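You operate a simulated robot arm through the tools that you are given. There is no shell and no other tool.

You are at the controls of a simulated two-armed robot. One attempt, no reset.

JOB
Brush the dust off the panel stack's ledge and empty the crumb tray.
Fine: brush back in its place; tray out, blue slide to dump and back, tray home empty; nothing falls. Set down upright: wooden hand brush. Where these are worked on the way, their far stop is far enough and under half their travel is too little: crumb tray. What is to be rubbed or washed off counts as gone when no trace of it is left.

Only the result counts: the job must be done as asked and must still hold three seconds after the hand-in. Knocking over, shifting, dropping, spilling or breaking anything else fails it.

ROBOT AND FRAMES
Two 7-joint arms with two-finger parallel grippers on one trunk that stands fixed in place. Base frame: the origin is at the foot of the trunk, x ahead of it, y to its left, z up. Readings come in m, degrees, newtons and seconds.
The left shoulder is at [0.205, 0.171, 1.048], the right one opposite. With the tool pointing down near the work surface each hand reaches from about 0.1 to 0.92 m from the base axis, measured 20 degrees to its own side. Payload 4.4 kg a hand.
Tool frame (each hand has its own): the origin (TCP) lies between the finger pads and is the grasp point; the fingertips stand 0.023 m ahead of it; z points along the fingers, y is the line along which they close. Largest opening 0.094 m; finger width 0.038, thickness 0.01; the body of the gripper, 0.054 by 0.096 m, starts 0.039 m behind the TCP.
Orientation is that of the tool frame in the base frame, as a unit quaternion [x, y, z, w]. With the fingers straight down and closing along the base's y, the tool's x points along the base's -x, its y along +y and its z along -z.

CONTROLS
- The arms move only by the tool nudge_tool. It takes "left_rows", "right_rows" or both (then of equal length, played together; a hand with none holds still); each is a list of rows, each an object (a shift or turn left out is 0, a gripper value left out holds the last) with "linear": the shift along the base's x, y, z in cm, a list of three; "dr": the turn, a rotation vector about the base's x, y, z in degrees, a list of three; "fingers": the finger opening in cm, from 0 to 9.4. In form: [{"linear": [dx, dy, dz], "dr": [ax, ay, az], "fingers": fingers}, ...]. A call has 1 to 20 rows; each row shifts and turns the commanded pose from where the row before left it. Each row takes 0.2 s and may step no farther than 0.05 m and 8.6 degrees from the row before; otherwise, or with a gripper value out of range, the whole call is refused. A pose out of reach is approached as far as the arm can. The call stops where the force on the tool passes 60 N (or 10 N more than at its start, if that is more) or the arm is blocked; 0.2 s more then pass. Each finger travels about 0.072 m/s and halts on what it meets, pressing with about 25 N; the grip force reading is that of the motor and also rises with nothing between the fingers. The clock runs only during rows and for 0.2 s after the last one: add rows that do not move to give the fingers time. The reply holds the time, the measured pose of the TCP, the force on the tool along the base axes, the opening and the grip force, in the units named above and with some noise, with the torque about the TCP (base axes, N m) and any sound that the robot's microphone picked up, and new pictures: "pictures" is both (left out), scene, wrist or none (wrist: the cameras of the hands that moved).
- Cameras (640 x 400 px; columns grow to the right, rows downward): "scene" is now at [0.3188, 0.0405, 1.1463]; the picture's right is [0.56, -0.83, 0.00], its down [-0.68, -0.46, -0.57] and it looks along [0.47, 0.32, -0.82] (base axes); focal length 323 px, centre (320, 200). "left" rides on the left gripper at [0.086, -0.016, -0.075] in its tool frame; the picture's right is [0.18, 0.98, 0.00], its down [-0.58, 0.11, -0.81] and it looks along [-0.79, 0.15, 0.59] (tool axes); focal length 243 px, centre (320, 200). "right" rides on the right gripper at [0.086, 0.016, -0.075] in its tool frame; the picture's right is [-0.18, 0.98, 0.00], its down [-0.58, -0.11, -0.81] and it looks along [-0.79, -0.15, 0.59] (tool axes); focal length 243 px, centre (320, 200). There is no depth. A picture from a camera that has moved, and an enlarged one, comes with that camera's place and axes in the base frame and with its lens.
- slide_trunk(by): slides the trunk up (or, below 0, down) by that many m; the arms and the scene camera ride with it, the base frame stays. It gives what a move gives, with no picture.
- pan_tilt(pan, tilt): turns the head with the scene camera to pan (to the left, within 80 degrees either way) and tilt (down, from -29 to 69), counted from straight ahead of the robot. It gives what a move gives, and a new picture of the scene camera.
- inspect(camera, box): a new picture of the part [left, top, right, bottom] of that camera's present view, enlarged. The clock stands still meanwhile.
- job_done(): hands the job in; it is judged then, once.

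Places have to be worked out from the pictures, the camera data and where the tool is seen. Open the grippers and draw the arms clear of the work before you hand the job in, unless the task says otherwise.

The tools are called after ">>>" by a JSON object that holds its "fn" and its "kwargs". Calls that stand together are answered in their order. nudge_tool: Moves the arms, as the interface text tells. Its arguments: {"type":"object","properties":{"left_rows":{"type":"array","items":{"type":"object","properties":{"linear":{"type":"array","items":{"type":"number"}},"dr":{"type":"array","items":{"type":"number"}},"fingers":{"type":"number"}}}},"right_rows":{"type":"array","items":{"type":"object","properties":{"linear":{"type":"array","items":{"type":"number"}},"dr":{"type":"array","items":{"type":"number"}},"fingers":{"type":"number"}}}},"pictures":{"type":"string","enum":["both","scene","wrist","none"]}},"required":[]} The other tools are called the same way: slide_trunk (by) slides the trunk up or down; pan_tilt (pan, tilt) turns the head that bears the scene camera; inspect (camera, box) takes an enlarged picture of a part of a camera's view; job_done () hands the job in.

At the start:

```text
time: 0.0
left_ee_pos: [0.3893, 0.4242, 0.7846]
left_ee_rot: [0.001, 1.0, 0.001, 0.001]
left_contact_force: [0.0, 1.0, 0.5]
left_wrist_torque: [0.02, -0.05, 0.0]
left_gripper_width: 0.0937
left_grasp_force: 0.1
right_ee_pos: [0.5716, -0.0092, 0.8086]
right_ee_rot: [0.0, 1.0, -0.001, 0.0]
right_contact_force: [-0.1, 0.0, 0.1]
right_wrist_torque: [-0.01, -0.01, 0.0]
right_gripper_width: 0.0937
right_grasp_force: 0.0
trunk travel left (down, up): [-0.069, 0.319]
head pan, tilt: [34.2, 55.2]
```

scene: 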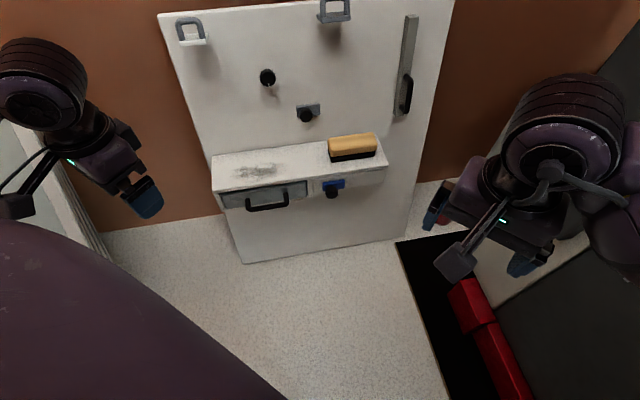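
right: 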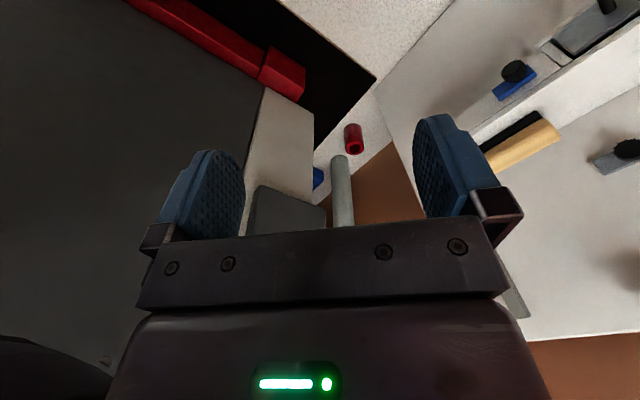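
left: 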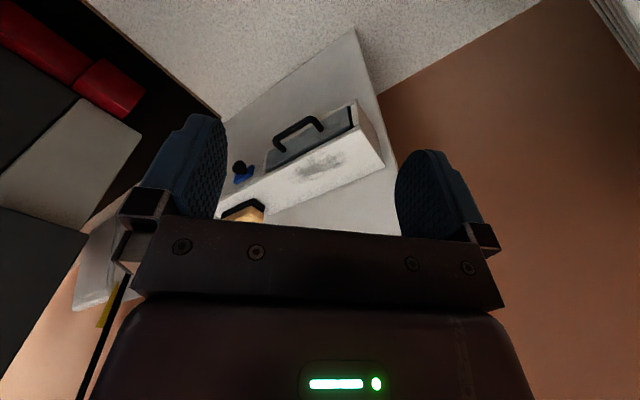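

The scene shows a panel with a ledge, a dust smear, a brush on the ledge, a tray with a handle and a blue slide. I'll look closer before moving.

>>> {"fn": "inspect", "kwargs": {"camera": "scene", "box": [190, 110, 410, 270]}}

>>> {"fn": "inspect", "kwargs": {"camera": "left", "box": [190, 20, 420, 240]}}

>>> {"fn": "inspect", "kwargs": {"camera": "scene", "box": [150, 0, 460, 200]}}

```text
2.50 times, centred on (300, 190) of scene
camera zoom: at [0.3188, 0.0405, 1.1463], right [0.56, -0.83, 0.0], down [-0.68, -0.46, -0.57], along [0.47, 0.32, -0.82], focal length 808 px, centre (370, 225)
```

zoom: 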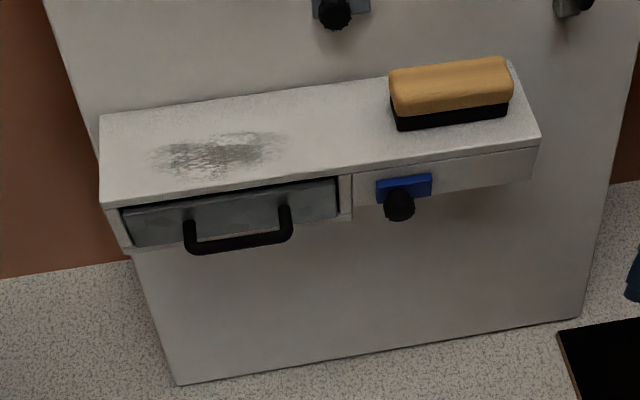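

```text
1.82 times, centred on (305, 130) of left
camera zoom: at [0.3033, 0.4072, 0.8582], right [-0.18, 0.98, 0.0], down [0.58, 0.11, 0.81], along [0.79, 0.15, -0.59], focal length 441 px, centre (347, 327)
```

zoom: 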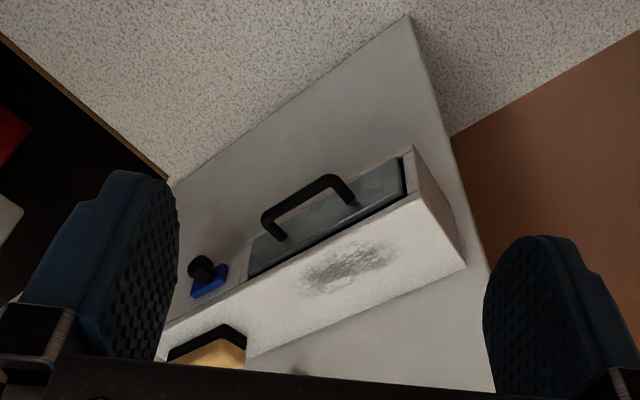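

```text
2.00 times, centred on (305, 100) of scene
camera zoom: at [0.3188, 0.0405, 1.1463], right [0.56, -0.83, 0.0], down [-0.68, -0.46, -0.57], along [0.47, 0.32, -0.82], focal length 646 px, centre (350, 400)
```

zoom: 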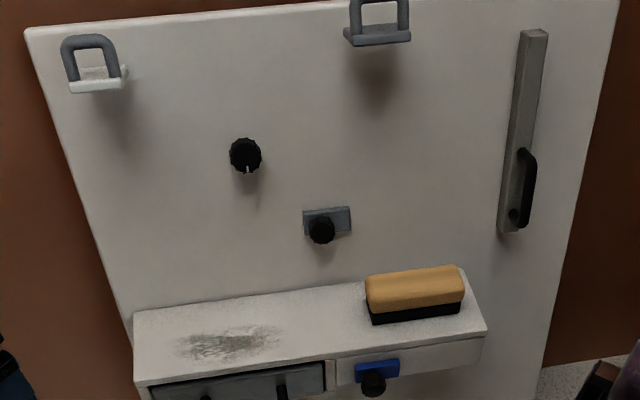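

The panel seems yawed about 45° with a roughly horizontal ledge near z≈0.49. I'll bring the left hand, turned 34.5° about z, to a viewpoint facing the panel to triangulate better.

>>> {"fn": "nudge_tool", "kwargs": {"left_rows": [{"linear": [2.4, -2.4, 0], "dr": [0, 0, 6.9]}, {"linear": [2.4, -2.4, 0], "dr": [0, 0, 6.9]}, {"linear": [2.4, -2.4, 0], "dr": [0, 0, 6.9]}, {"linear": [2.4, -2.4, 0], "dr": [0, 0, 6.9]}, {"linear": [2.4, -2.4, 0], "dr": [0, 0, 6.9]}, {}]}}

```text
time: 1.4
left_ee_pos: [0.5104, 0.304, 0.7818]
left_ee_rot: [-0.296, 0.955, 0.001, 0.0]
left_contact_force: [0.5, 0.3, -0.1]
left_wrist_torque: [-0.01, 0.02, -0.01]
left_gripper_width: 0.0939
left_grasp_force: 0.1
right_ee_pos: [0.5725, -0.0094, 0.8093]
right_ee_rot: [-0.001, 1.0, -0.002, 0.0]
right_contact_force: [-0.3, 0.5, 0.9]
right_wrist_torque: [0.01, -0.03, 0.01]
right_gripper_width: 0.0942
right_grasp_force: 0.0
trunk travel left (down, up): [-0.069, 0.319]
head pan, tilt: [34.2, 55.2]
camera scene: at [0.3184, 0.0406, 1.1467], right [0.56, -0.83, 0.0], down [-0.68, -0.46, -0.57], along [0.47, 0.32, -0.82], focal length 323 px, centre (320, 200)
camera left: at [0.4492, 0.2396, 0.857], right [-0.71, 0.71, 0.0], down [0.42, 0.42, 0.81], along [0.57, 0.57, -0.59], focal length 243 px, centre (320, 200)
```

scene: 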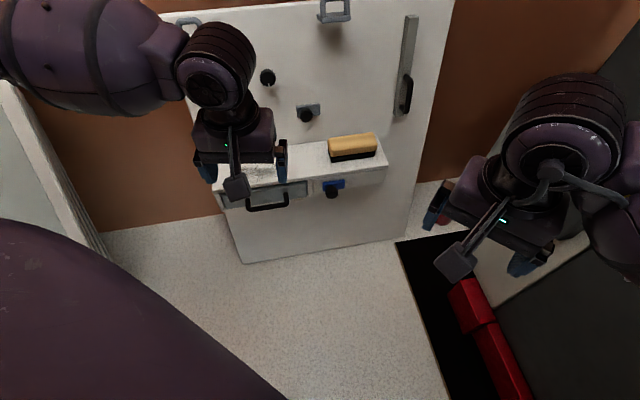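
left: 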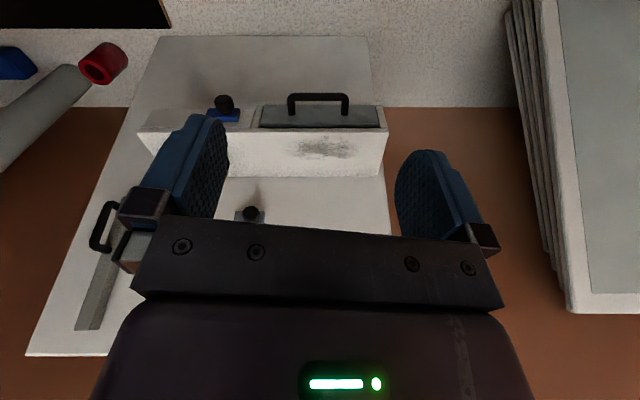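

The view is nearly square to the panel, so its yaw is about 45°. I'll enlarge it for measurement.

>>> {"fn": "inspect", "kwargs": {"camera": "left", "box": [120, 20, 420, 220]}}

>>> {"fn": "inspect", "kwargs": {"camera": "left", "box": [190, 80, 400, 190]}}

```text
2.00 times, centred on (270, 120) of left
camera zoom: at [0.4492, 0.2396, 0.857], right [-0.71, 0.71, 0.0], down [0.42, 0.42, 0.81], along [0.57, 0.57, -0.59], focal length 485 px, centre (420, 360)
```

zoom: 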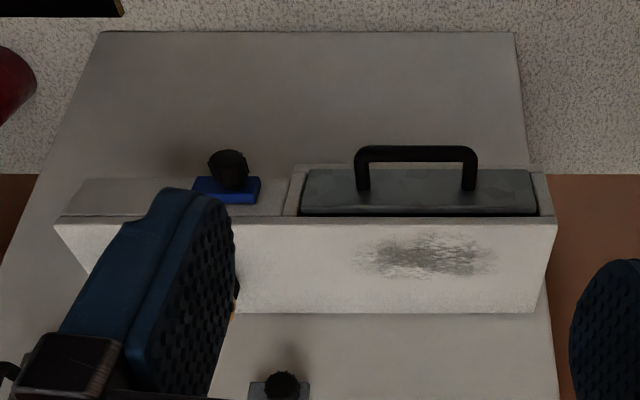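

```text
3.05 times, centred on (295, 135) of left
camera zoom: at [0.4492, 0.2396, 0.857], right [-0.71, 0.71, 0.0], down [0.42, 0.42, 0.81], along [0.57, 0.57, -0.59], focal length 739 px, centre (396, 398)
```

zoom: 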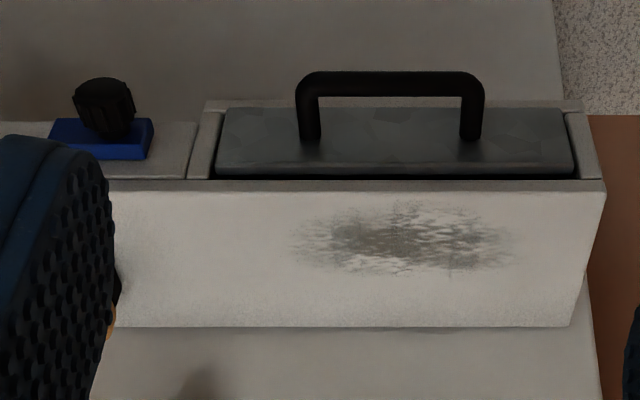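

Handle bar is near x≈0.627, y≈0.412, z≈0.443, and the ledge top near z≈0.498. Next I turn the left hand to yaw −45° so its fingers close across the brush and its camera looks along the ledge.

>>> {"fn": "nudge_tool", "kwargs": {"left_rows": [{"linear": [1.6, 0.14, 0], "dr": [0, 0, -7.94]}, {"linear": [1.6, 0.14, 0], "dr": [0, 0, -7.94]}, {"linear": [1.6, 0.14, 0], "dr": [0, 0, -7.94]}, {"linear": [1.6, 0.14, 0], "dr": [0, 0, -7.94]}, {"linear": [1.6, 0.14, 0], "dr": [0, 0, -7.94]}, {"linear": [1.6, 0.14, 0], "dr": [0, 0, -7.94]}, {"linear": [1.6, 0.14, 0], "dr": [0, 0, -7.94]}, {"linear": [1.6, 0.14, 0], "dr": [0, 0, -7.94]}, {"linear": [1.6, 0.14, 0], "dr": [0, 0, -7.94]}, {"linear": [1.6, 0.14, 0], "dr": [0, 0, -7.94]}, {}]}}

```text
time: 3.8
left_ee_pos: [0.6701, 0.319, 0.7846]
left_ee_rot: [0.383, 0.924, 0.001, 0.0]
left_contact_force: [0.2, 0.2, 0.1]
left_wrist_torque: [0.03, -0.01, 0.02]
left_gripper_width: 0.0941
left_grasp_force: 0.1
right_ee_pos: [0.5715, -0.0095, 0.8085]
right_ee_rot: [-0.001, 1.0, -0.001, 0.0]
right_contact_force: [0.4, 0.3, 0.4]
right_wrist_torque: [0.0, 0.01, 0.0]
right_gripper_width: 0.0941
right_grasp_force: 0.0
trunk travel left (down, up): [-0.069, 0.319]
head pan, tilt: [34.2, 55.2]
camera scene: at [0.3188, 0.0405, 1.1464], right [0.56, -0.83, 0.0], down [-0.68, -0.46, -0.57], along [0.47, 0.32, -0.82], focal length 323 px, centre (320, 200)
camera left: at [0.5971, 0.3674, 0.8591], right [0.57, 0.82, 0.0], down [0.49, -0.34, 0.81], along [0.66, -0.46, -0.59], focal length 243 px, centre (320, 200)
```

scene: 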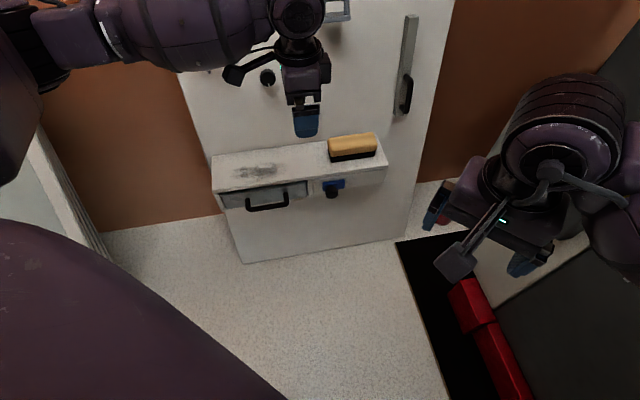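
left: 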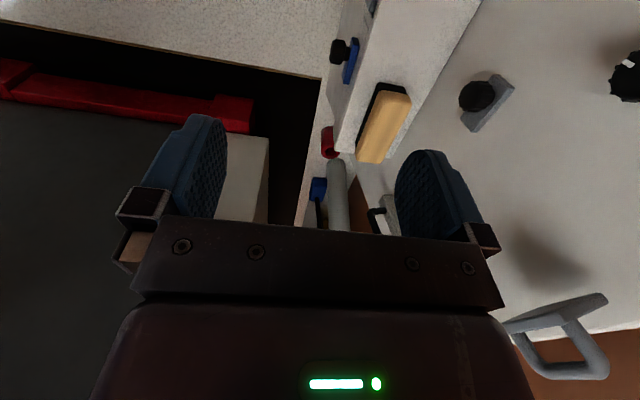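

The brush and the gap behind it are visible from the side now. I'll enlarge it.

>>> {"fn": "inspect", "kwargs": {"camera": "left", "box": [310, 40, 430, 190]}}

>>> {"fn": "inspect", "kwargs": {"camera": "scene", "box": [310, 120, 400, 205]}}

```text
2.67 times, centred on (370, 115) of left
camera zoom: at [0.5971, 0.3674, 0.8591], right [0.57, 0.82, 0.0], down [0.49, -0.34, 0.81], along [0.66, -0.46, -0.59], focal length 647 px, centre (187, 427)
```

zoom: 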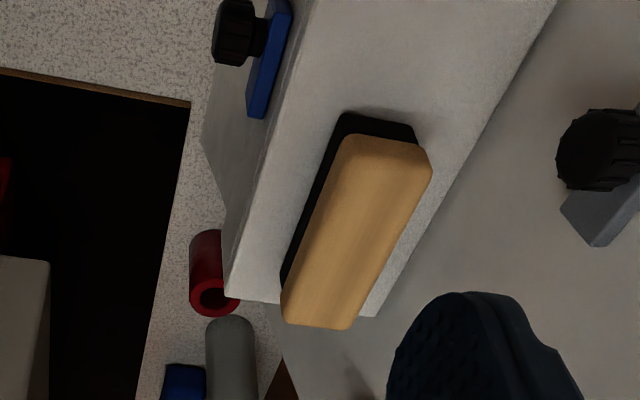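

```text
4.71 times, centred on (355, 162) of scene
camera zoom: at [0.3188, 0.0405, 1.1464], right [0.56, -0.83, 0.0], down [-0.68, -0.46, -0.57], along [0.47, 0.32, -0.82], focal length 1521 px, centre (155, 376)
```

zoom: 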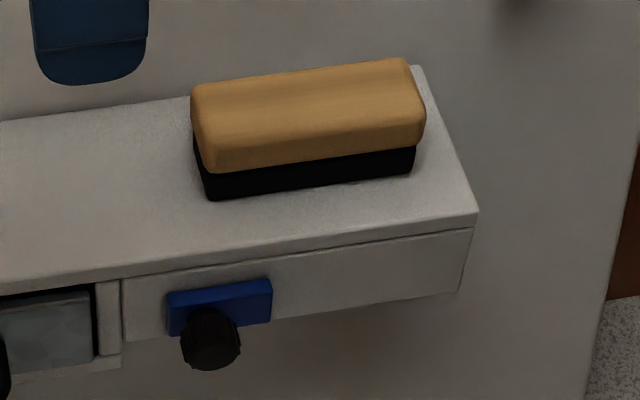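

I'll check how far the upper hook and the knob protrude, since the wrist must pass below/near them when gripping the brush.

>>> {"fn": "inspect", "kwargs": {"camera": "left", "box": [440, 40, 640, 400]}}

>>> {"fn": "pan_tilt", "kwargs": {"pan": 30, "tilt": 40}}

```text
1.11 times, centred on (540, 220) of left
camera zoom: at [0.5971, 0.3674, 0.8591], right [0.57, 0.82, 0.0], down [0.49, -0.34, 0.81], along [0.66, -0.46, -0.59], focal length 270 px, centre (76, 178)
```

zoom: 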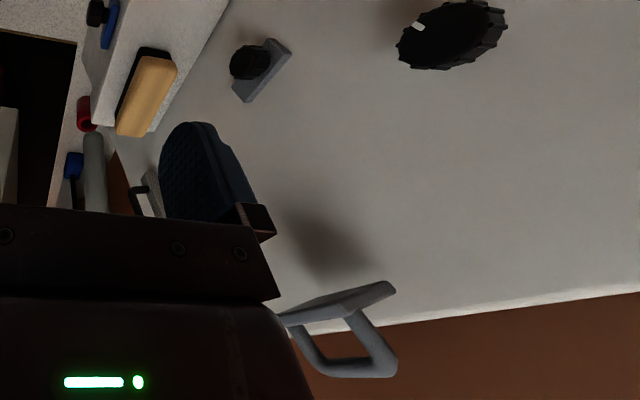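

```text
time: 4.6
left_ee_pos: [0.6694, 0.3201, 0.7829]
left_ee_rot: [0.383, 0.924, 0.001, -0.001]
left_contact_force: [-0.3, -0.2, -0.4]
left_wrist_torque: [-0.01, -0.03, 0.0]
left_gripper_width: 0.0939
left_grasp_force: 0.0
right_ee_pos: [0.5705, -0.0092, 0.8091]
right_ee_rot: [0.0, 1.0, 0.0, -0.001]
right_contact_force: [0.2, 0.3, -0.1]
right_wrist_torque: [0.03, 0.04, 0.01]
right_gripper_width: 0.0939
right_grasp_force: 0.0
trunk travel left (down, up): [-0.069, 0.319]
head pan, tilt: [30.0, 40.0]
camera scene: at [0.333, 0.0426, 1.1673], right [0.5, -0.87, 0.0], down [-0.56, -0.32, -0.77], along [0.66, 0.38, -0.64], focal length 323 px, centre (320, 200)
```

scene: 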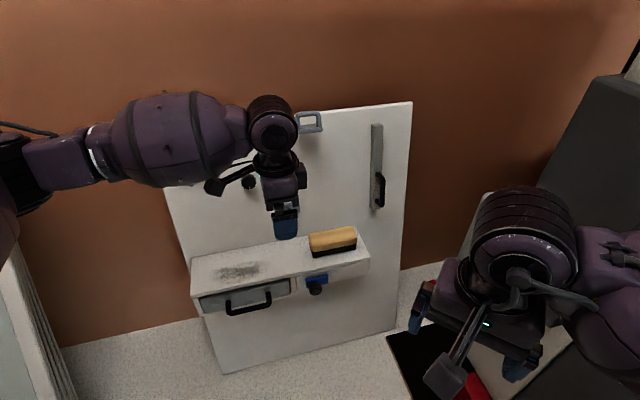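

The hook plate near z≈0.80 and a knob near z≈0.59 protrude from the panel a few cm; I'll keep the hand at d≤0.78 while passing. Moving the left hand lower and closer for a sharper view of the brush.

>>> {"fn": "nudge_tool", "kwargs": {"left_rows": [{"linear": [1.465, 0.675, -3.1]}, {"linear": [1.465, 0.675, -3.1]}, {"linear": [1.465, 0.675, -3.1]}, {"linear": [1.465, 0.675, -3.1]}, {}]}}

>>> {"fn": "inspect", "kwargs": {"camera": "left", "box": [200, 40, 520, 240]}}

>>> {"fn": "inspect", "kwargs": {"camera": "scene", "box": [180, 200, 400, 340]}}

```text
time: 5.8
left_ee_pos: [0.7289, 0.3437, 0.6581]
left_ee_rot: [0.383, 0.924, 0.001, 0.0]
left_contact_force: [0.3, 0.3, -0.3]
left_wrist_torque: [-0.01, -0.02, 0.0]
left_gripper_width: 0.0941
left_grasp_force: 0.1
right_ee_pos: [0.5707, -0.0099, 0.8089]
right_ee_rot: [0.0, 1.0, -0.001, 0.0]
right_contact_force: [-0.1, -0.1, -1.2]
right_wrist_torque: [0.01, 0.0, 0.0]
right_gripper_width: 0.0939
right_grasp_force: 0.0
trunk travel left (down, up): [-0.069, 0.319]
head pan, tilt: [30.0, 40.0]
camera scene: at [0.3328, 0.0425, 1.1676], right [0.5, -0.87, 0.0], down [-0.56, -0.32, -0.77], along [0.66, 0.38, -0.64], focal length 323 px, centre (320, 200)
camera left: at [0.6554, 0.393, 0.7335], right [0.57, 0.82, 0.0], down [0.49, -0.34, 0.81], along [0.67, -0.45, -0.59], focal length 243 px, centre (320, 200)
```

scene: 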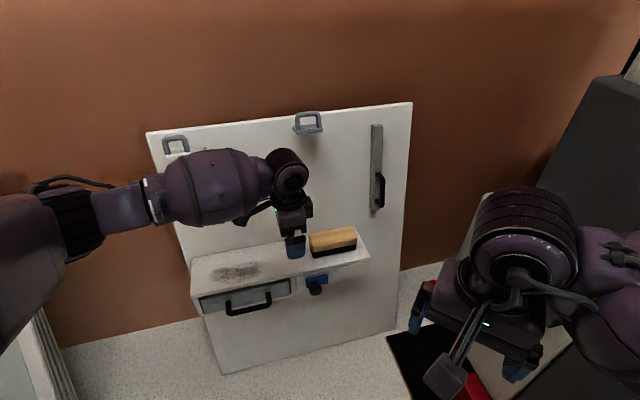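
left: 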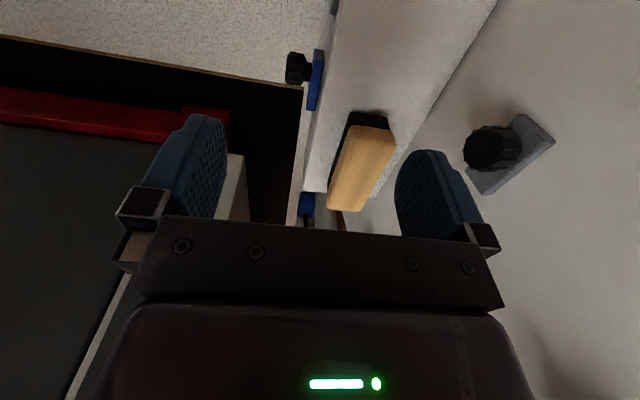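

```text
2.00 times, centred on (360, 140) of left
camera zoom: at [0.6554, 0.393, 0.7335], right [0.57, 0.82, 0.0], down [0.49, -0.34, 0.81], along [0.67, -0.45, -0.59], focal length 485 px, centre (240, 320)
```

zoom: 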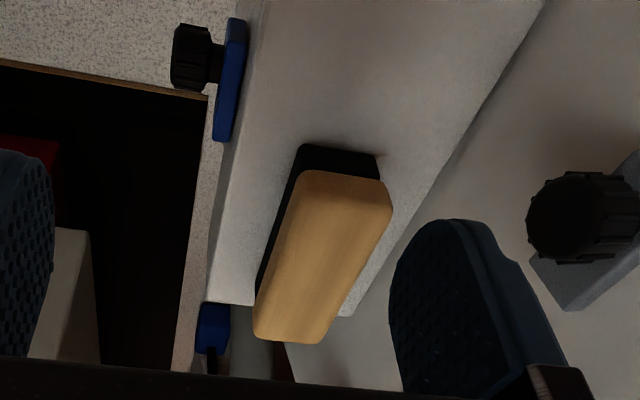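

```text
2.86 times, centred on (290, 270) of scene
camera zoom: at [0.3328, 0.0425, 1.1676], right [0.5, -0.87, 0.0], down [-0.56, -0.32, -0.77], along [0.66, 0.38, -0.64], focal length 924 px, centre (406, 0)
```

zoom: 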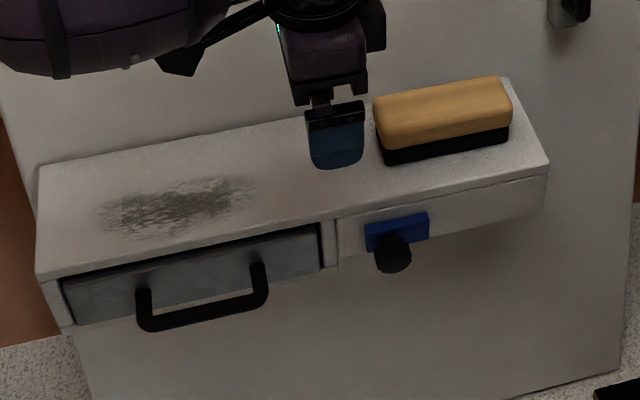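

The brush sits at about d≈0.823, l≈−0.391 (x≈0.857, y≈0.305), ledge top z≈0.505 and wood top z≈0.55. I'll move above it with the fingers narrowed to 7.4 cm.

>>> {"fn": "nudge_tool", "kwargs": {"left_rows": [{"linear": [2.8, -2.8, 0], "fingers": 7.4}, {"linear": [2.8, -2.8, 0]}, {"linear": [2.8, -2.8, 0]}, {"linear": [2.17, 2.17, -1.9]}, {"linear": [2.17, 2.17, -1.9]}, {}]}}

>>> {"fn": "inspect", "kwargs": {"camera": "left", "box": [200, 40, 520, 240]}}

>>> {"fn": "inspect", "kwargs": {"camera": "scene", "box": [260, 90, 420, 300]}}

```text
time: 7.2
left_ee_pos: [0.8583, 0.3049, 0.6228]
left_ee_rot: [0.383, 0.924, 0.001, 0.0]
left_contact_force: [-0.7, 0.7, -0.5]
left_wrist_torque: [0.03, -0.02, -0.01]
left_gripper_width: 0.074
left_grasp_force: 0.2
right_ee_pos: [0.571, -0.0087, 0.8087]
right_ee_rot: [0.0, 1.0, -0.001, 0.0]
right_contact_force: [0.4, 0.2, 0.2]
right_wrist_torque: [-0.01, 0.0, 0.0]
right_gripper_width: 0.0941
right_grasp_force: 0.0
trunk travel left (down, up): [-0.069, 0.319]
head pan, tilt: [30.0, 40.0]
camera scene: at [0.333, 0.0424, 1.1674], right [0.5, -0.87, 0.0], down [-0.56, -0.32, -0.77], along [0.66, 0.38, -0.64], focal length 323 px, centre (320, 200)
camera left: at [0.7854, 0.3531, 0.6964], right [0.57, 0.82, 0.0], down [0.49, -0.34, 0.81], along [0.67, -0.45, -0.59], focal length 243 px, centre (320, 200)
```

scene: 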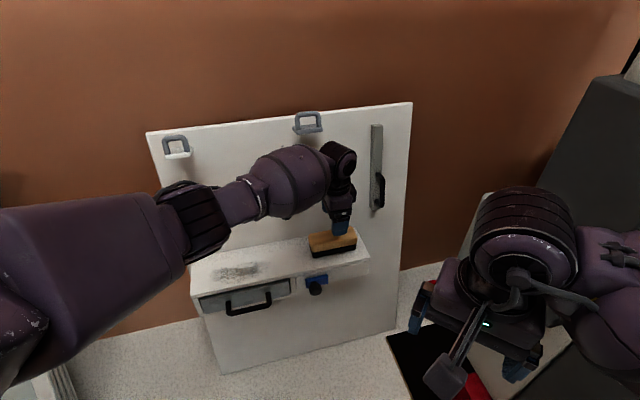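
left: 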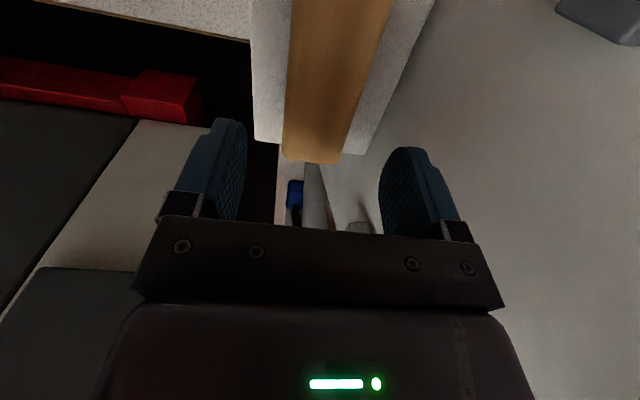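

```text
2.00 times, centred on (360, 140) of left
camera zoom: at [0.7854, 0.3531, 0.6964], right [0.57, 0.82, 0.0], down [0.49, -0.34, 0.81], along [0.67, -0.45, -0.59], focal length 485 px, centre (240, 320)
```

zoom: 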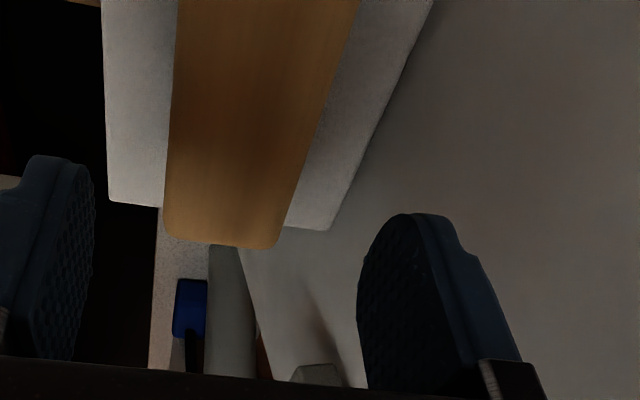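

```text
1.90 times, centred on (340, 195) of scene
camera zoom: at [0.333, 0.0424, 1.1674], right [0.5, -0.87, 0.0], down [-0.56, -0.32, -0.77], along [0.66, 0.38, -0.64], focal length 616 px, centre (282, 210)
```

zoom: 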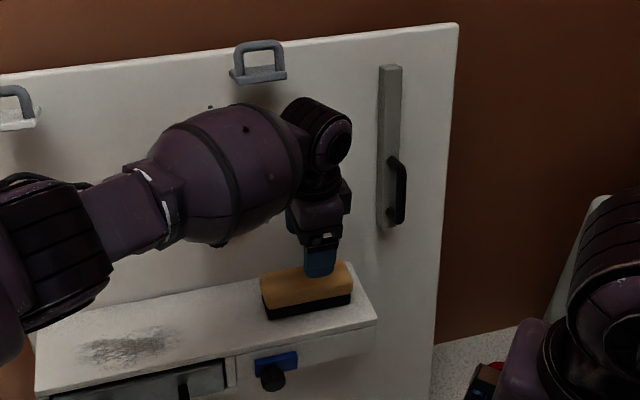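

TCP is centered over the brush (wood spans d≈0.799–0.847, TCP d≈0.8225). Descending straight to z≈0.54.

>>> {"fn": "nudge_tool", "kwargs": {"left_rows": [{"linear": [0, 0, -2]}, {"linear": [0, 0, -2]}, {"linear": [0, 0, -2]}, {"linear": [0, 0, -1.3]}, {"linear": [0, 0, -1]}, {}]}}

>>> {"fn": "inspect", "kwargs": {"camera": "scene", "box": [290, 180, 390, 300]}}

```text
time: 8.6
left_ee_pos: [0.8578, 0.3053, 0.5396]
left_ee_rot: [0.383, 0.924, 0.0, 0.0]
left_contact_force: [0.2, 0.1, 0.0]
left_wrist_torque: [-0.01, -0.05, 0.02]
left_gripper_width: 0.0738
left_grasp_force: 0.1
right_ee_pos: [0.5711, -0.0087, 0.8082]
right_ee_rot: [0.0, 1.0, -0.001, 0.0]
right_contact_force: [0.7, -0.2, 0.6]
right_wrist_torque: [-0.03, 0.0, 0.02]
right_gripper_width: 0.0941
right_grasp_force: 0.0
trunk travel left (down, up): [-0.069, 0.319]
head pan, tilt: [30.0, 40.0]
camera scene: at [0.333, 0.0425, 1.1674], right [0.5, -0.87, 0.0], down [-0.56, -0.32, -0.77], along [0.66, 0.38, -0.64], focal length 323 px, centre (320, 200)
camera left: at [0.784, 0.3531, 0.6132], right [0.57, 0.82, 0.0], down [0.49, -0.34, 0.81], along [0.67, -0.45, -0.59], focal length 243 px, centre (320, 200)
```

scene: 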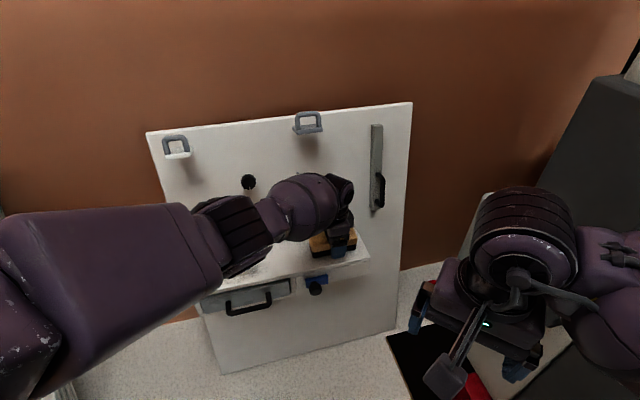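
left: 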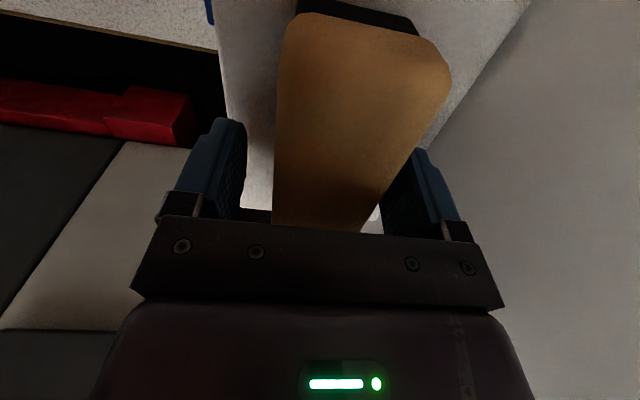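

```text
3.33 times, centred on (340, 240) of scene
camera zoom: at [0.333, 0.0425, 1.1674], right [0.5, -0.87, 0.0], down [-0.56, -0.32, -0.77], along [0.66, 0.38, -0.64], focal length 1077 px, centre (253, 67)
```

zoom: 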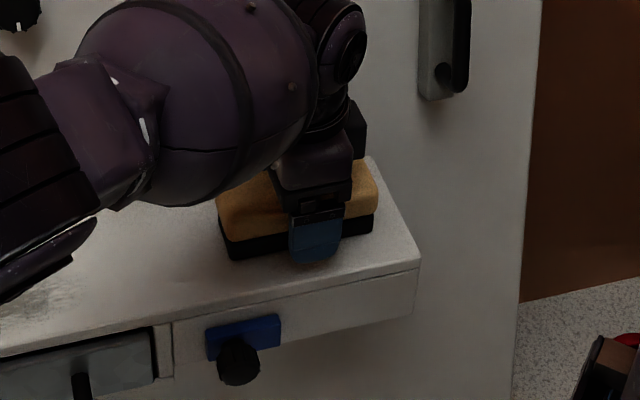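

The fingers straddle the brush cleanly with no contact. Closing on the wood.

>>> {"fn": "nudge_tool", "kwargs": {"left_rows": [{"fingers": 4.0}, {}, {}, {}]}}

```text
time: 9.6
left_ee_pos: [0.8566, 0.3048, 0.5385]
left_ee_rot: [0.383, 0.924, 0.001, 0.0]
left_contact_force: [1.1, 0.3, 0.3]
left_wrist_torque: [-0.02, 0.0, 0.02]
left_gripper_width: 0.0499
left_grasp_force: 25.4
right_ee_pos: [0.5718, -0.0091, 0.8086]
right_ee_rot: [0.0, 1.0, -0.001, 0.0]
right_contact_force: [-0.3, 0.2, -0.7]
right_wrist_torque: [-0.05, -0.02, 0.0]
right_gripper_width: 0.094
right_grasp_force: 0.0
trunk travel left (down, up): [-0.069, 0.319]
head pan, tilt: [30.0, 40.0]
camera scene: at [0.333, 0.0426, 1.1673], right [0.5, -0.87, 0.0], down [-0.56, -0.32, -0.77], along [0.66, 0.38, -0.64], focal length 323 px, centre (320, 200)
camera left: at [0.784, 0.3533, 0.6133], right [0.56, 0.83, 0.0], down [0.49, -0.34, 0.81], along [0.67, -0.45, -0.59], focal length 243 px, centre (320, 200)
```

scene: 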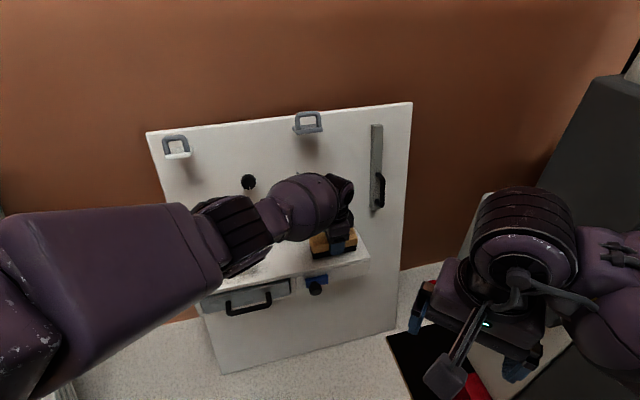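
left: 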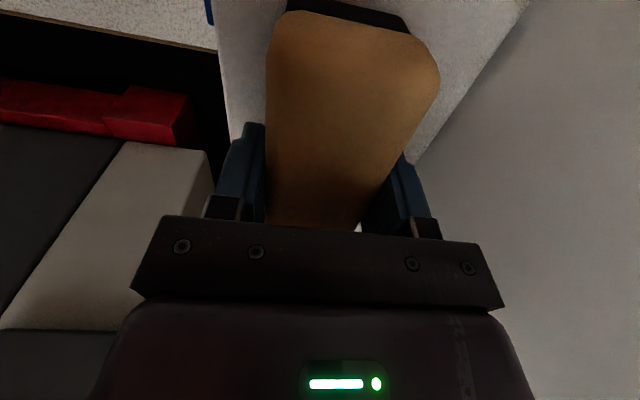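

Brush gripped (opening 0.050, 25 N). Lifting 3 cm, drawing 3.5 cm away from the panel, then moving 13 cm left toward the dust.

>>> {"fn": "nudge_tool", "kwargs": {"left_rows": [{"linear": [0, 0, 1.5]}, {"linear": [0, 0, 1.5]}, {"linear": [-2.475, -2.475, 0]}, {"linear": [-3.06, 3.06, 0]}, {"linear": [-3.06, 3.06, 0]}, {"linear": [-3.06, 3.06, 0]}, {}]}}

>>> {"fn": "inspect", "kwargs": {"camera": "scene", "box": [180, 200, 400, 340]}}

```text
time: 11.2
left_ee_pos: [0.7398, 0.3713, 0.5675]
left_ee_rot: [0.384, 0.923, 0.0, 0.0]
left_contact_force: [0.3, -0.2, -2.1]
left_wrist_torque: [-0.01, -0.02, -0.04]
left_gripper_width: 0.0495
left_grasp_force: 25.0
right_ee_pos: [0.5706, -0.0095, 0.8088]
right_ee_rot: [0.0, 1.0, -0.001, 0.0]
right_contact_force: [0.4, -0.6, 0.1]
right_wrist_torque: [0.0, -0.01, 0.0]
right_gripper_width: 0.094
right_grasp_force: 0.2
trunk travel left (down, up): [-0.069, 0.319]
head pan, tilt: [30.0, 40.0]
camera scene: at [0.3329, 0.0432, 1.1673], right [0.5, -0.87, 0.0], down [-0.56, -0.32, -0.77], along [0.66, 0.38, -0.64], focal length 323 px, centre (320, 200)
camera left: at [0.667, 0.42, 0.6426], right [0.56, 0.83, 0.0], down [0.49, -0.33, 0.81], along [0.67, -0.46, -0.59], focal length 243 px, centre (320, 200)
```

scene: 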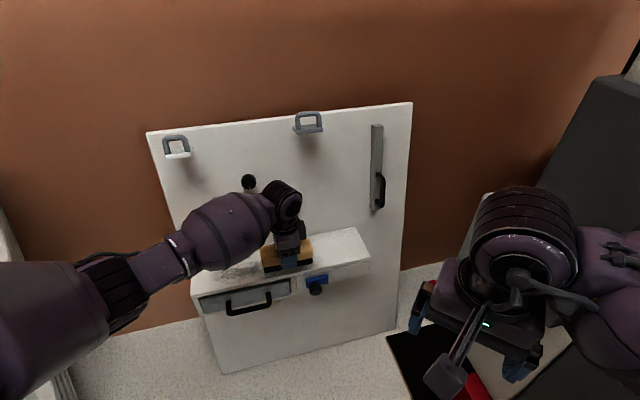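
left: 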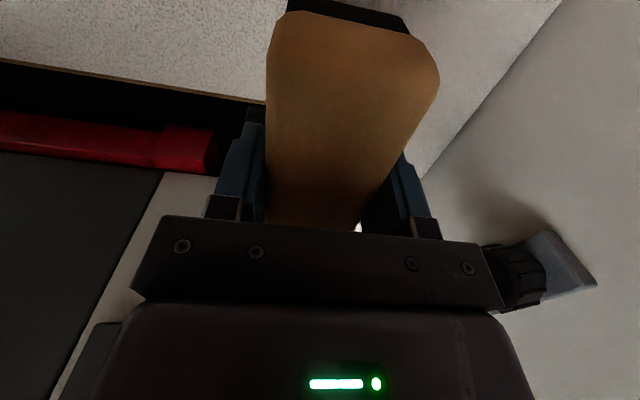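

```text
2.86 times, centred on (290, 270) of scene
camera zoom: at [0.3329, 0.0432, 1.1673], right [0.5, -0.87, 0.0], down [-0.56, -0.32, -0.77], along [0.66, 0.38, -0.64], focal length 924 px, centre (406, 0)
```

zoom: 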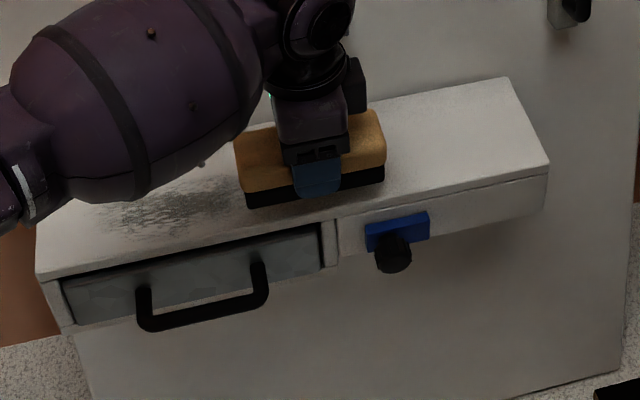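

Brush held firmly at l≈−0.26, d≈0.786. Lowering onto the ledge with a slight press and reading the force.

>>> {"fn": "nudge_tool", "kwargs": {"left_rows": [{"linear": [0, 0, -2.0]}, {"linear": [0, 0, -0.9]}, {"linear": [0, 0, -0.3]}, {}], "pictures": "wrist"}}

```text
time: 12.2
left_ee_pos: [0.7393, 0.3734, 0.5391]
left_ee_rot: [0.383, 0.924, 0.001, 0.001]
left_contact_force: [-3.2, 1.5, 12.0]
left_wrist_torque: [0.41, 0.72, 0.07]
left_gripper_width: 0.0495
left_grasp_force: 24.8
right_ee_pos: [0.5711, -0.008, 0.8099]
right_ee_rot: [0.0, 1.0, -0.001, 0.002]
right_contact_force: [-0.7, 0.2, 0.6]
right_wrist_torque: [-0.01, 0.0, 0.01]
right_gripper_width: 0.0939
right_grasp_force: 0.1
trunk travel left (down, up): [-0.069, 0.319]
head pan, tilt: [30.0, 40.0]
camera left: at [0.6671, 0.4211, 0.6133], right [0.56, 0.82, 0.0], down [0.49, -0.34, 0.81], along [0.67, -0.45, -0.59], focal length 243 px, centre (320, 200)
```

left: 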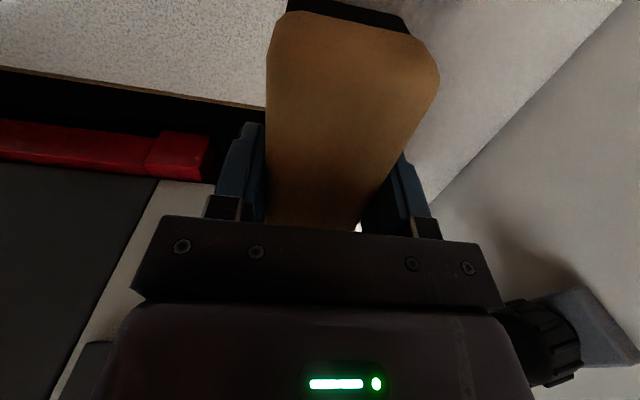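

Pressing with about 14 N. Stroking left 19 cm along the ledge over the front half of the dust.

>>> {"fn": "nudge_tool", "kwargs": {"left_rows": [{"linear": [-1.5, 1.5, 0]}, {"linear": [-1.5, 1.5, 0]}, {"linear": [-1.5, 1.5, 0]}, {"linear": [-1.5, 1.5, 0]}, {"linear": [-1.5, 1.5, 0]}, {"linear": [-1.5, 1.5, 0]}, {"linear": [-1.5, 1.5, 0]}, {"linear": [-1.5, 1.5, 0]}, {"linear": [-1.5, 1.5, 0]}]}}

>>> {"fn": "inspect", "kwargs": {"camera": "scene", "box": [180, 200, 400, 340]}}

```text
time: 14.2
left_ee_pos: [0.6017, 0.5056, 0.5391]
left_ee_rot: [0.382, 0.924, 0.001, 0.001]
left_contact_force: [4.6, -4.5, 25.4]
left_wrist_torque: [-0.09, -0.05, 0.02]
left_gripper_width: 0.0498
left_grasp_force: 24.6
right_ee_pos: [0.5708, -0.0092, 0.81]
right_ee_rot: [0.0, 1.0, 0.0, 0.001]
right_contact_force: [0.4, 0.1, -0.3]
right_wrist_torque: [0.03, 0.03, -0.01]
right_gripper_width: 0.0939
right_grasp_force: 0.1
trunk travel left (down, up): [-0.069, 0.319]
head pan, tilt: [30.0, 40.0]
camera scene: at [0.3318, 0.041, 1.1679], right [0.5, -0.87, 0.0], down [-0.56, -0.32, -0.77], along [0.66, 0.38, -0.64], focal length 323 px, centre (320, 200)
camera left: at [0.5297, 0.5526, 0.613], right [0.56, 0.83, 0.0], down [0.49, -0.34, 0.81], along [0.67, -0.45, -0.59], focal length 243 px, centre (320, 200)
```

scene: 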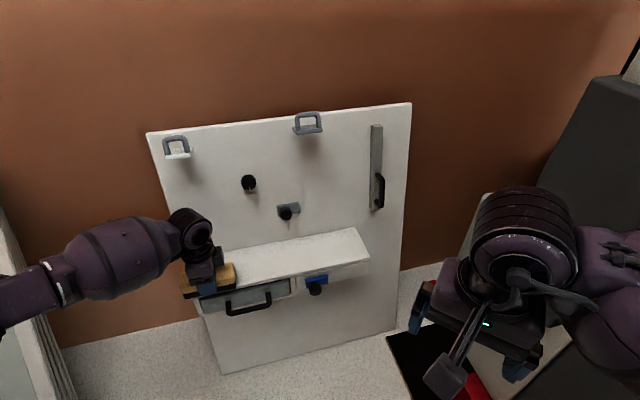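
left: 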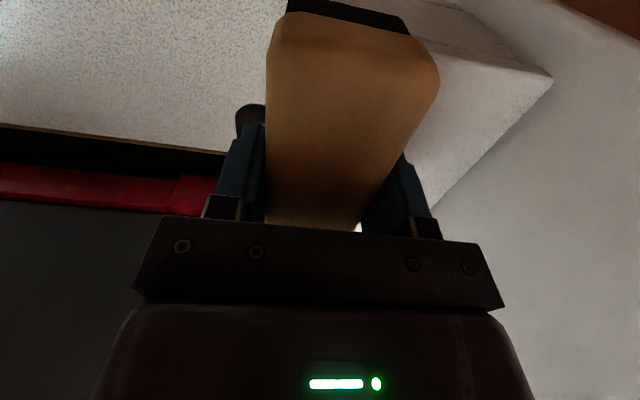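

```text
2.86 times, centred on (290, 270) of scene
camera zoom: at [0.3318, 0.041, 1.1679], right [0.5, -0.87, 0.0], down [-0.56, -0.32, -0.77], along [0.66, 0.38, -0.64], focal length 924 px, centre (406, 0)
```

zoom: 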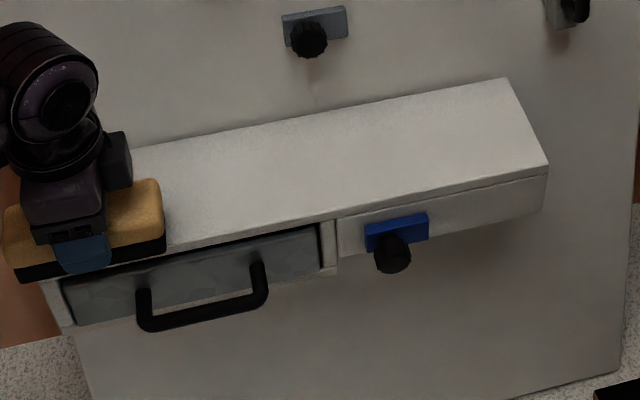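

The dust looks gone behind the stroke. I'll check the left-end area near the brush for remains.

>>> {"fn": "inspect", "kwargs": {"camera": "left", "box": [400, 0, 600, 130]}}

>>> {"fn": "inspect", "kwargs": {"camera": "scene", "box": [180, 220, 300, 320]}}

```text
3.08 times, centred on (500, 65) of left
camera zoom: at [0.5297, 0.5526, 0.613], right [0.56, 0.83, 0.0], down [0.49, -0.34, 0.81], along [0.67, -0.45, -0.59], focal length 746 px, centre (-234, 615)
```

zoom: 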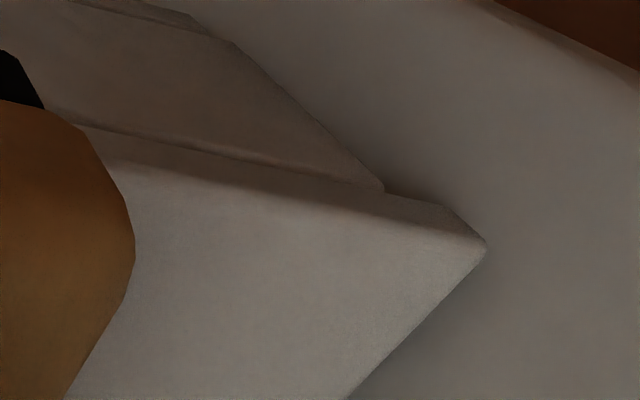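

```text
4.00 times, centred on (240, 270) of scene
camera zoom: at [0.3318, 0.041, 1.1679], right [0.5, -0.87, 0.0], down [-0.56, -0.32, -0.77], along [0.66, 0.38, -0.64], focal length 1293 px, centre (640, -80)
```

zoom: 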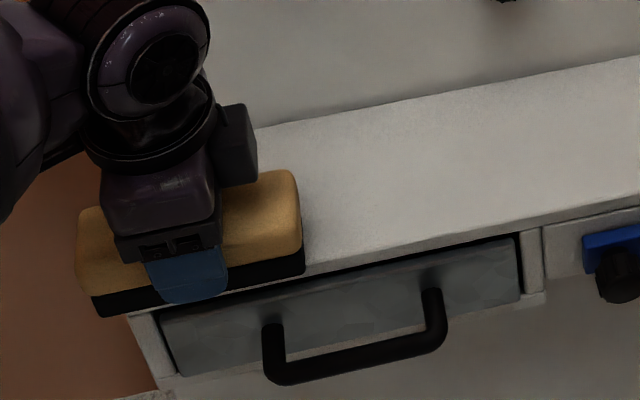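

Surface looks clean; I'll make further passes over the back half (d +2.5 cm) to leave no trace, easing the press slightly.

>>> {"fn": "nudge_tool", "kwargs": {"left_rows": [{"linear": [0.9, 0.9, 0.1]}, {"linear": [0.87, 0.87, 0]}, {"linear": [1.5, -1.5, 0]}, {"linear": [1.5, -1.5, 0]}, {"linear": [1.5, -1.5, 0]}, {"linear": [1.5, -1.5, 0]}, {"linear": [1.5, -1.5, 0]}, {"linear": [1.5, -1.5, 0]}, {"linear": [1.5, -1.5, 0]}, {"linear": [-0.9, -0.9, 0]}, {"linear": [-1.5, 1.5, 0]}, {"linear": [-1.5, 1.5, 0]}, {"linear": [-1.5, 1.5, 0]}, {"linear": [-1.5, 1.5, 0]}, {"linear": [-1.5, 1.5, 0]}, {"linear": [-1.5, 1.5, 0]}]}}

>>> {"fn": "inspect", "kwargs": {"camera": "scene", "box": [180, 200, 400, 340]}}

```text
time: 17.6
left_ee_pos: [0.6282, 0.5031, 0.5379]
left_ee_rot: [0.383, 0.924, 0.001, 0.0]
left_contact_force: [-0.7, -0.1, -1.3]
left_wrist_torque: [0.03, -0.02, -0.01]
left_gripper_width: 0.0496
left_grasp_force: 25.0
right_ee_pos: [0.5718, -0.0092, 0.8083]
right_ee_rot: [0.0, 1.0, -0.001, 0.0]
right_contact_force: [0.0, 0.5, -0.6]
right_wrist_torque: [-0.01, -0.01, 0.0]
right_gripper_width: 0.0941
right_grasp_force: 0.1
trunk travel left (down, up): [-0.069, 0.319]
head pan, tilt: [30.0, 40.0]
camera scene: at [0.3331, 0.0425, 1.1673], right [0.5, -0.87, 0.0], down [-0.56, -0.32, -0.77], along [0.66, 0.38, -0.64], focal length 323 px, centre (320, 200)
camera left: at [0.5555, 0.55, 0.6132], right [0.57, 0.82, 0.0], down [0.49, -0.34, 0.81], along [0.67, -0.46, -0.59], focal length 243 px, centre (320, 200)
```

scene: 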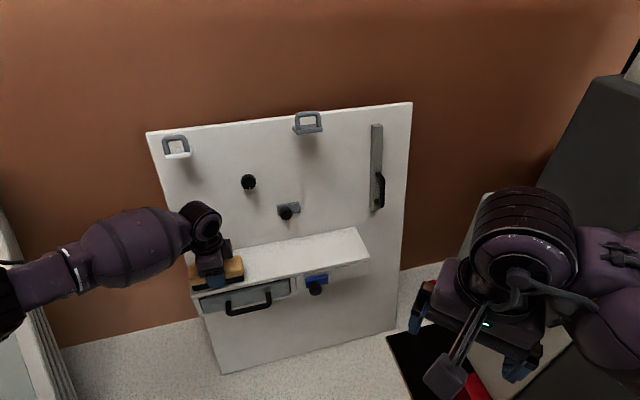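
left: 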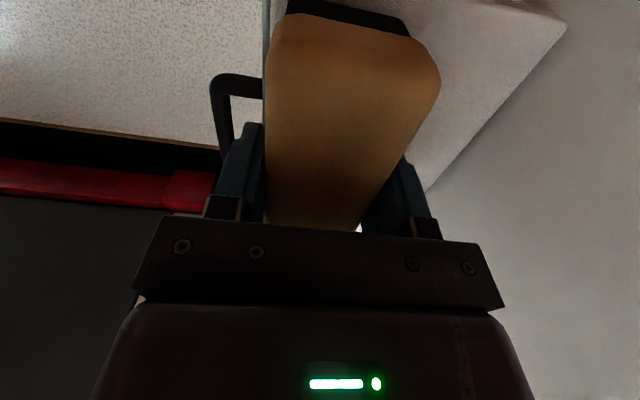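

```text
2.86 times, centred on (290, 270) of scene
camera zoom: at [0.3331, 0.0425, 1.1673], right [0.5, -0.87, 0.0], down [-0.56, -0.32, -0.77], along [0.66, 0.38, -0.64], focal length 924 px, centre (406, 0)
```

zoom: 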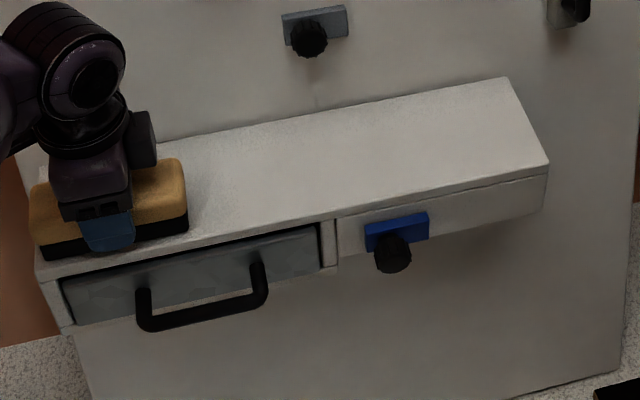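

No contact force now, so the last strokes may have been light. I'll press again and repeat strokes at d≈0.80 and d≈0.815 for thoroughness.

>>> {"fn": "nudge_tool", "kwargs": {"left_rows": [{"linear": [0, 0, -0.2]}, {}], "pictures": "none"}}

```text
time: 18.2
left_ee_pos: [0.6282, 0.5026, 0.5361]
left_ee_rot: [0.383, 0.924, 0.002, 0.0]
left_contact_force: [-3.1, 0.9, 8.8]
left_wrist_torque: [0.31, 0.59, -0.03]
left_gripper_width: 0.0496
left_grasp_force: 24.5
right_ee_pos: [0.5712, -0.0093, 0.8085]
right_ee_rot: [0.0, 1.0, 0.0, 0.001]
right_contact_force: [0.0, 1.0, -0.9]
right_wrist_torque: [0.03, -0.01, 0.02]
right_gripper_width: 0.0942
right_grasp_force: 0.0
trunk travel left (down, up): [-0.069, 0.319]
head pan, tilt: [30.0, 40.0]
```

Contact at about 11 N. Repeating pressed strokes right, then slightly further back to the left, then right again.

>>> {"fn": "nudge_tool", "kwargs": {"left_rows": [{"linear": [1.5, -1.5, 0]}, {"linear": [1.5, -1.5, 0]}, {"linear": [1.5, -1.5, 0]}, {"linear": [1.5, -1.5, 0]}, {"linear": [1.5, -1.5, 0]}, {"linear": [1.5, -1.5, 0]}, {"linear": [0.9, 0.9, 0]}, {"linear": [-1.5, 1.5, 0]}, {"linear": [-1.5, 1.5, 0]}, {"linear": [-1.5, 1.5, 0]}, {"linear": [-1.5, 1.5, 0]}, {"linear": [-1.5, 1.5, 0]}, {"linear": [-1.5, 1.5, 0]}], "pictures": "none"}}

>>> {"fn": "nudge_tool", "kwargs": {"left_rows": [{"linear": [-1.2, -1.2, 0]}, {"linear": [-1.0, -1.0, 0]}, {"linear": [1.5, -1.5, 0]}, {"linear": [1.5, -1.5, 0]}, {"linear": [1.5, -1.5, 0]}, {"linear": [1.5, -1.5, 0]}, {"linear": [1.5, -1.5, 0]}, {"linear": [1.5, -1.5, 0]}, {"linear": [1.5, -1.5, 0]}, {"linear": [1.5, -1.5, 0]}]}}

>>> {"fn": "inspect", "kwargs": {"camera": "scene", "box": [180, 200, 400, 340]}}

```text
time: 21.0
left_ee_pos: [0.6367, 0.5107, 0.5368]
left_ee_rot: [0.383, 0.924, 0.002, 0.001]
left_contact_force: [2.2, -3.4, 12.9]
left_wrist_torque: [-0.54, -0.32, 0.06]
left_gripper_width: 0.0496
left_grasp_force: 24.6
right_ee_pos: [0.5717, -0.0095, 0.8086]
right_ee_rot: [0.0, 1.0, 0.001, 0.001]
right_contact_force: [0.7, 0.5, -0.5]
right_wrist_torque: [-0.03, 0.01, 0.01]
right_gripper_width: 0.094
right_grasp_force: 0.0
trunk travel left (down, up): [-0.069, 0.319]
head pan, tilt: [30.0, 40.0]
```

```text
time: 23.2
left_ee_pos: [0.7349, 0.3672, 0.5364]
left_ee_rot: [0.382, 0.924, 0.0, 0.001]
left_contact_force: [-1.9, 1.3, 15.4]
left_wrist_torque: [0.35, 0.42, 0.02]
left_gripper_width: 0.0498
left_grasp_force: 24.8
right_ee_pos: [0.5704, -0.0099, 0.8102]
right_ee_rot: [0.0, 1.0, 0.0, 0.001]
right_contact_force: [-0.4, -0.3, 0.5]
right_wrist_torque: [0.03, 0.0, 0.01]
right_gripper_width: 0.0941
right_grasp_force: 0.2
trunk travel left (down, up): [-0.069, 0.319]
head pan, tilt: [30.0, 40.0]
camera scene: at [0.3314, 0.0421, 1.1679], right [0.5, -0.87, 0.0], down [-0.56, -0.32, -0.77], along [0.66, 0.38, -0.64], focal length 323 px, centre (320, 200)
camera left: at [0.6628, 0.4149, 0.6111], right [0.57, 0.82, 0.0], down [0.49, -0.34, 0.81], along [0.67, -0.45, -0.59], focal length 243 px, centre (320, 200)
```

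scene: 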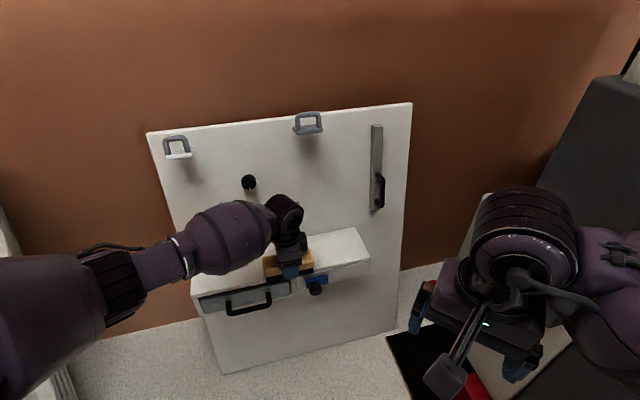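
left: 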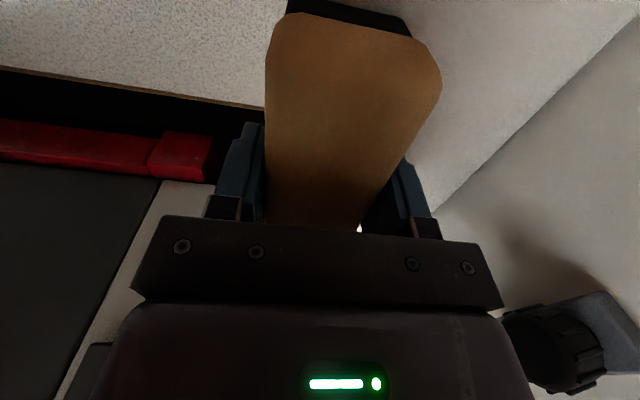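

```text
2.86 times, centred on (290, 270) of scene
camera zoom: at [0.3314, 0.0421, 1.1679], right [0.5, -0.87, 0.0], down [-0.56, -0.32, -0.77], along [0.66, 0.38, -0.64], focal length 924 px, centre (406, 0)
```

zoom: 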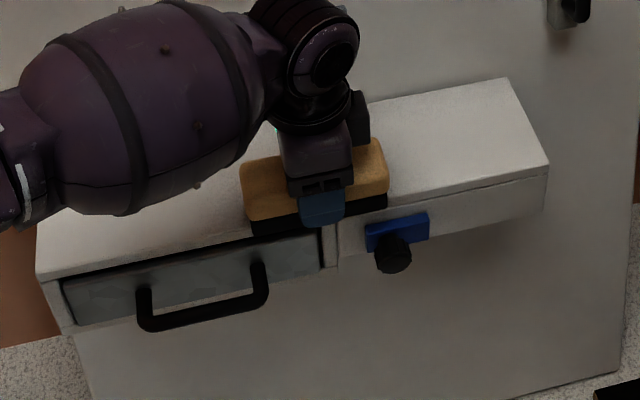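

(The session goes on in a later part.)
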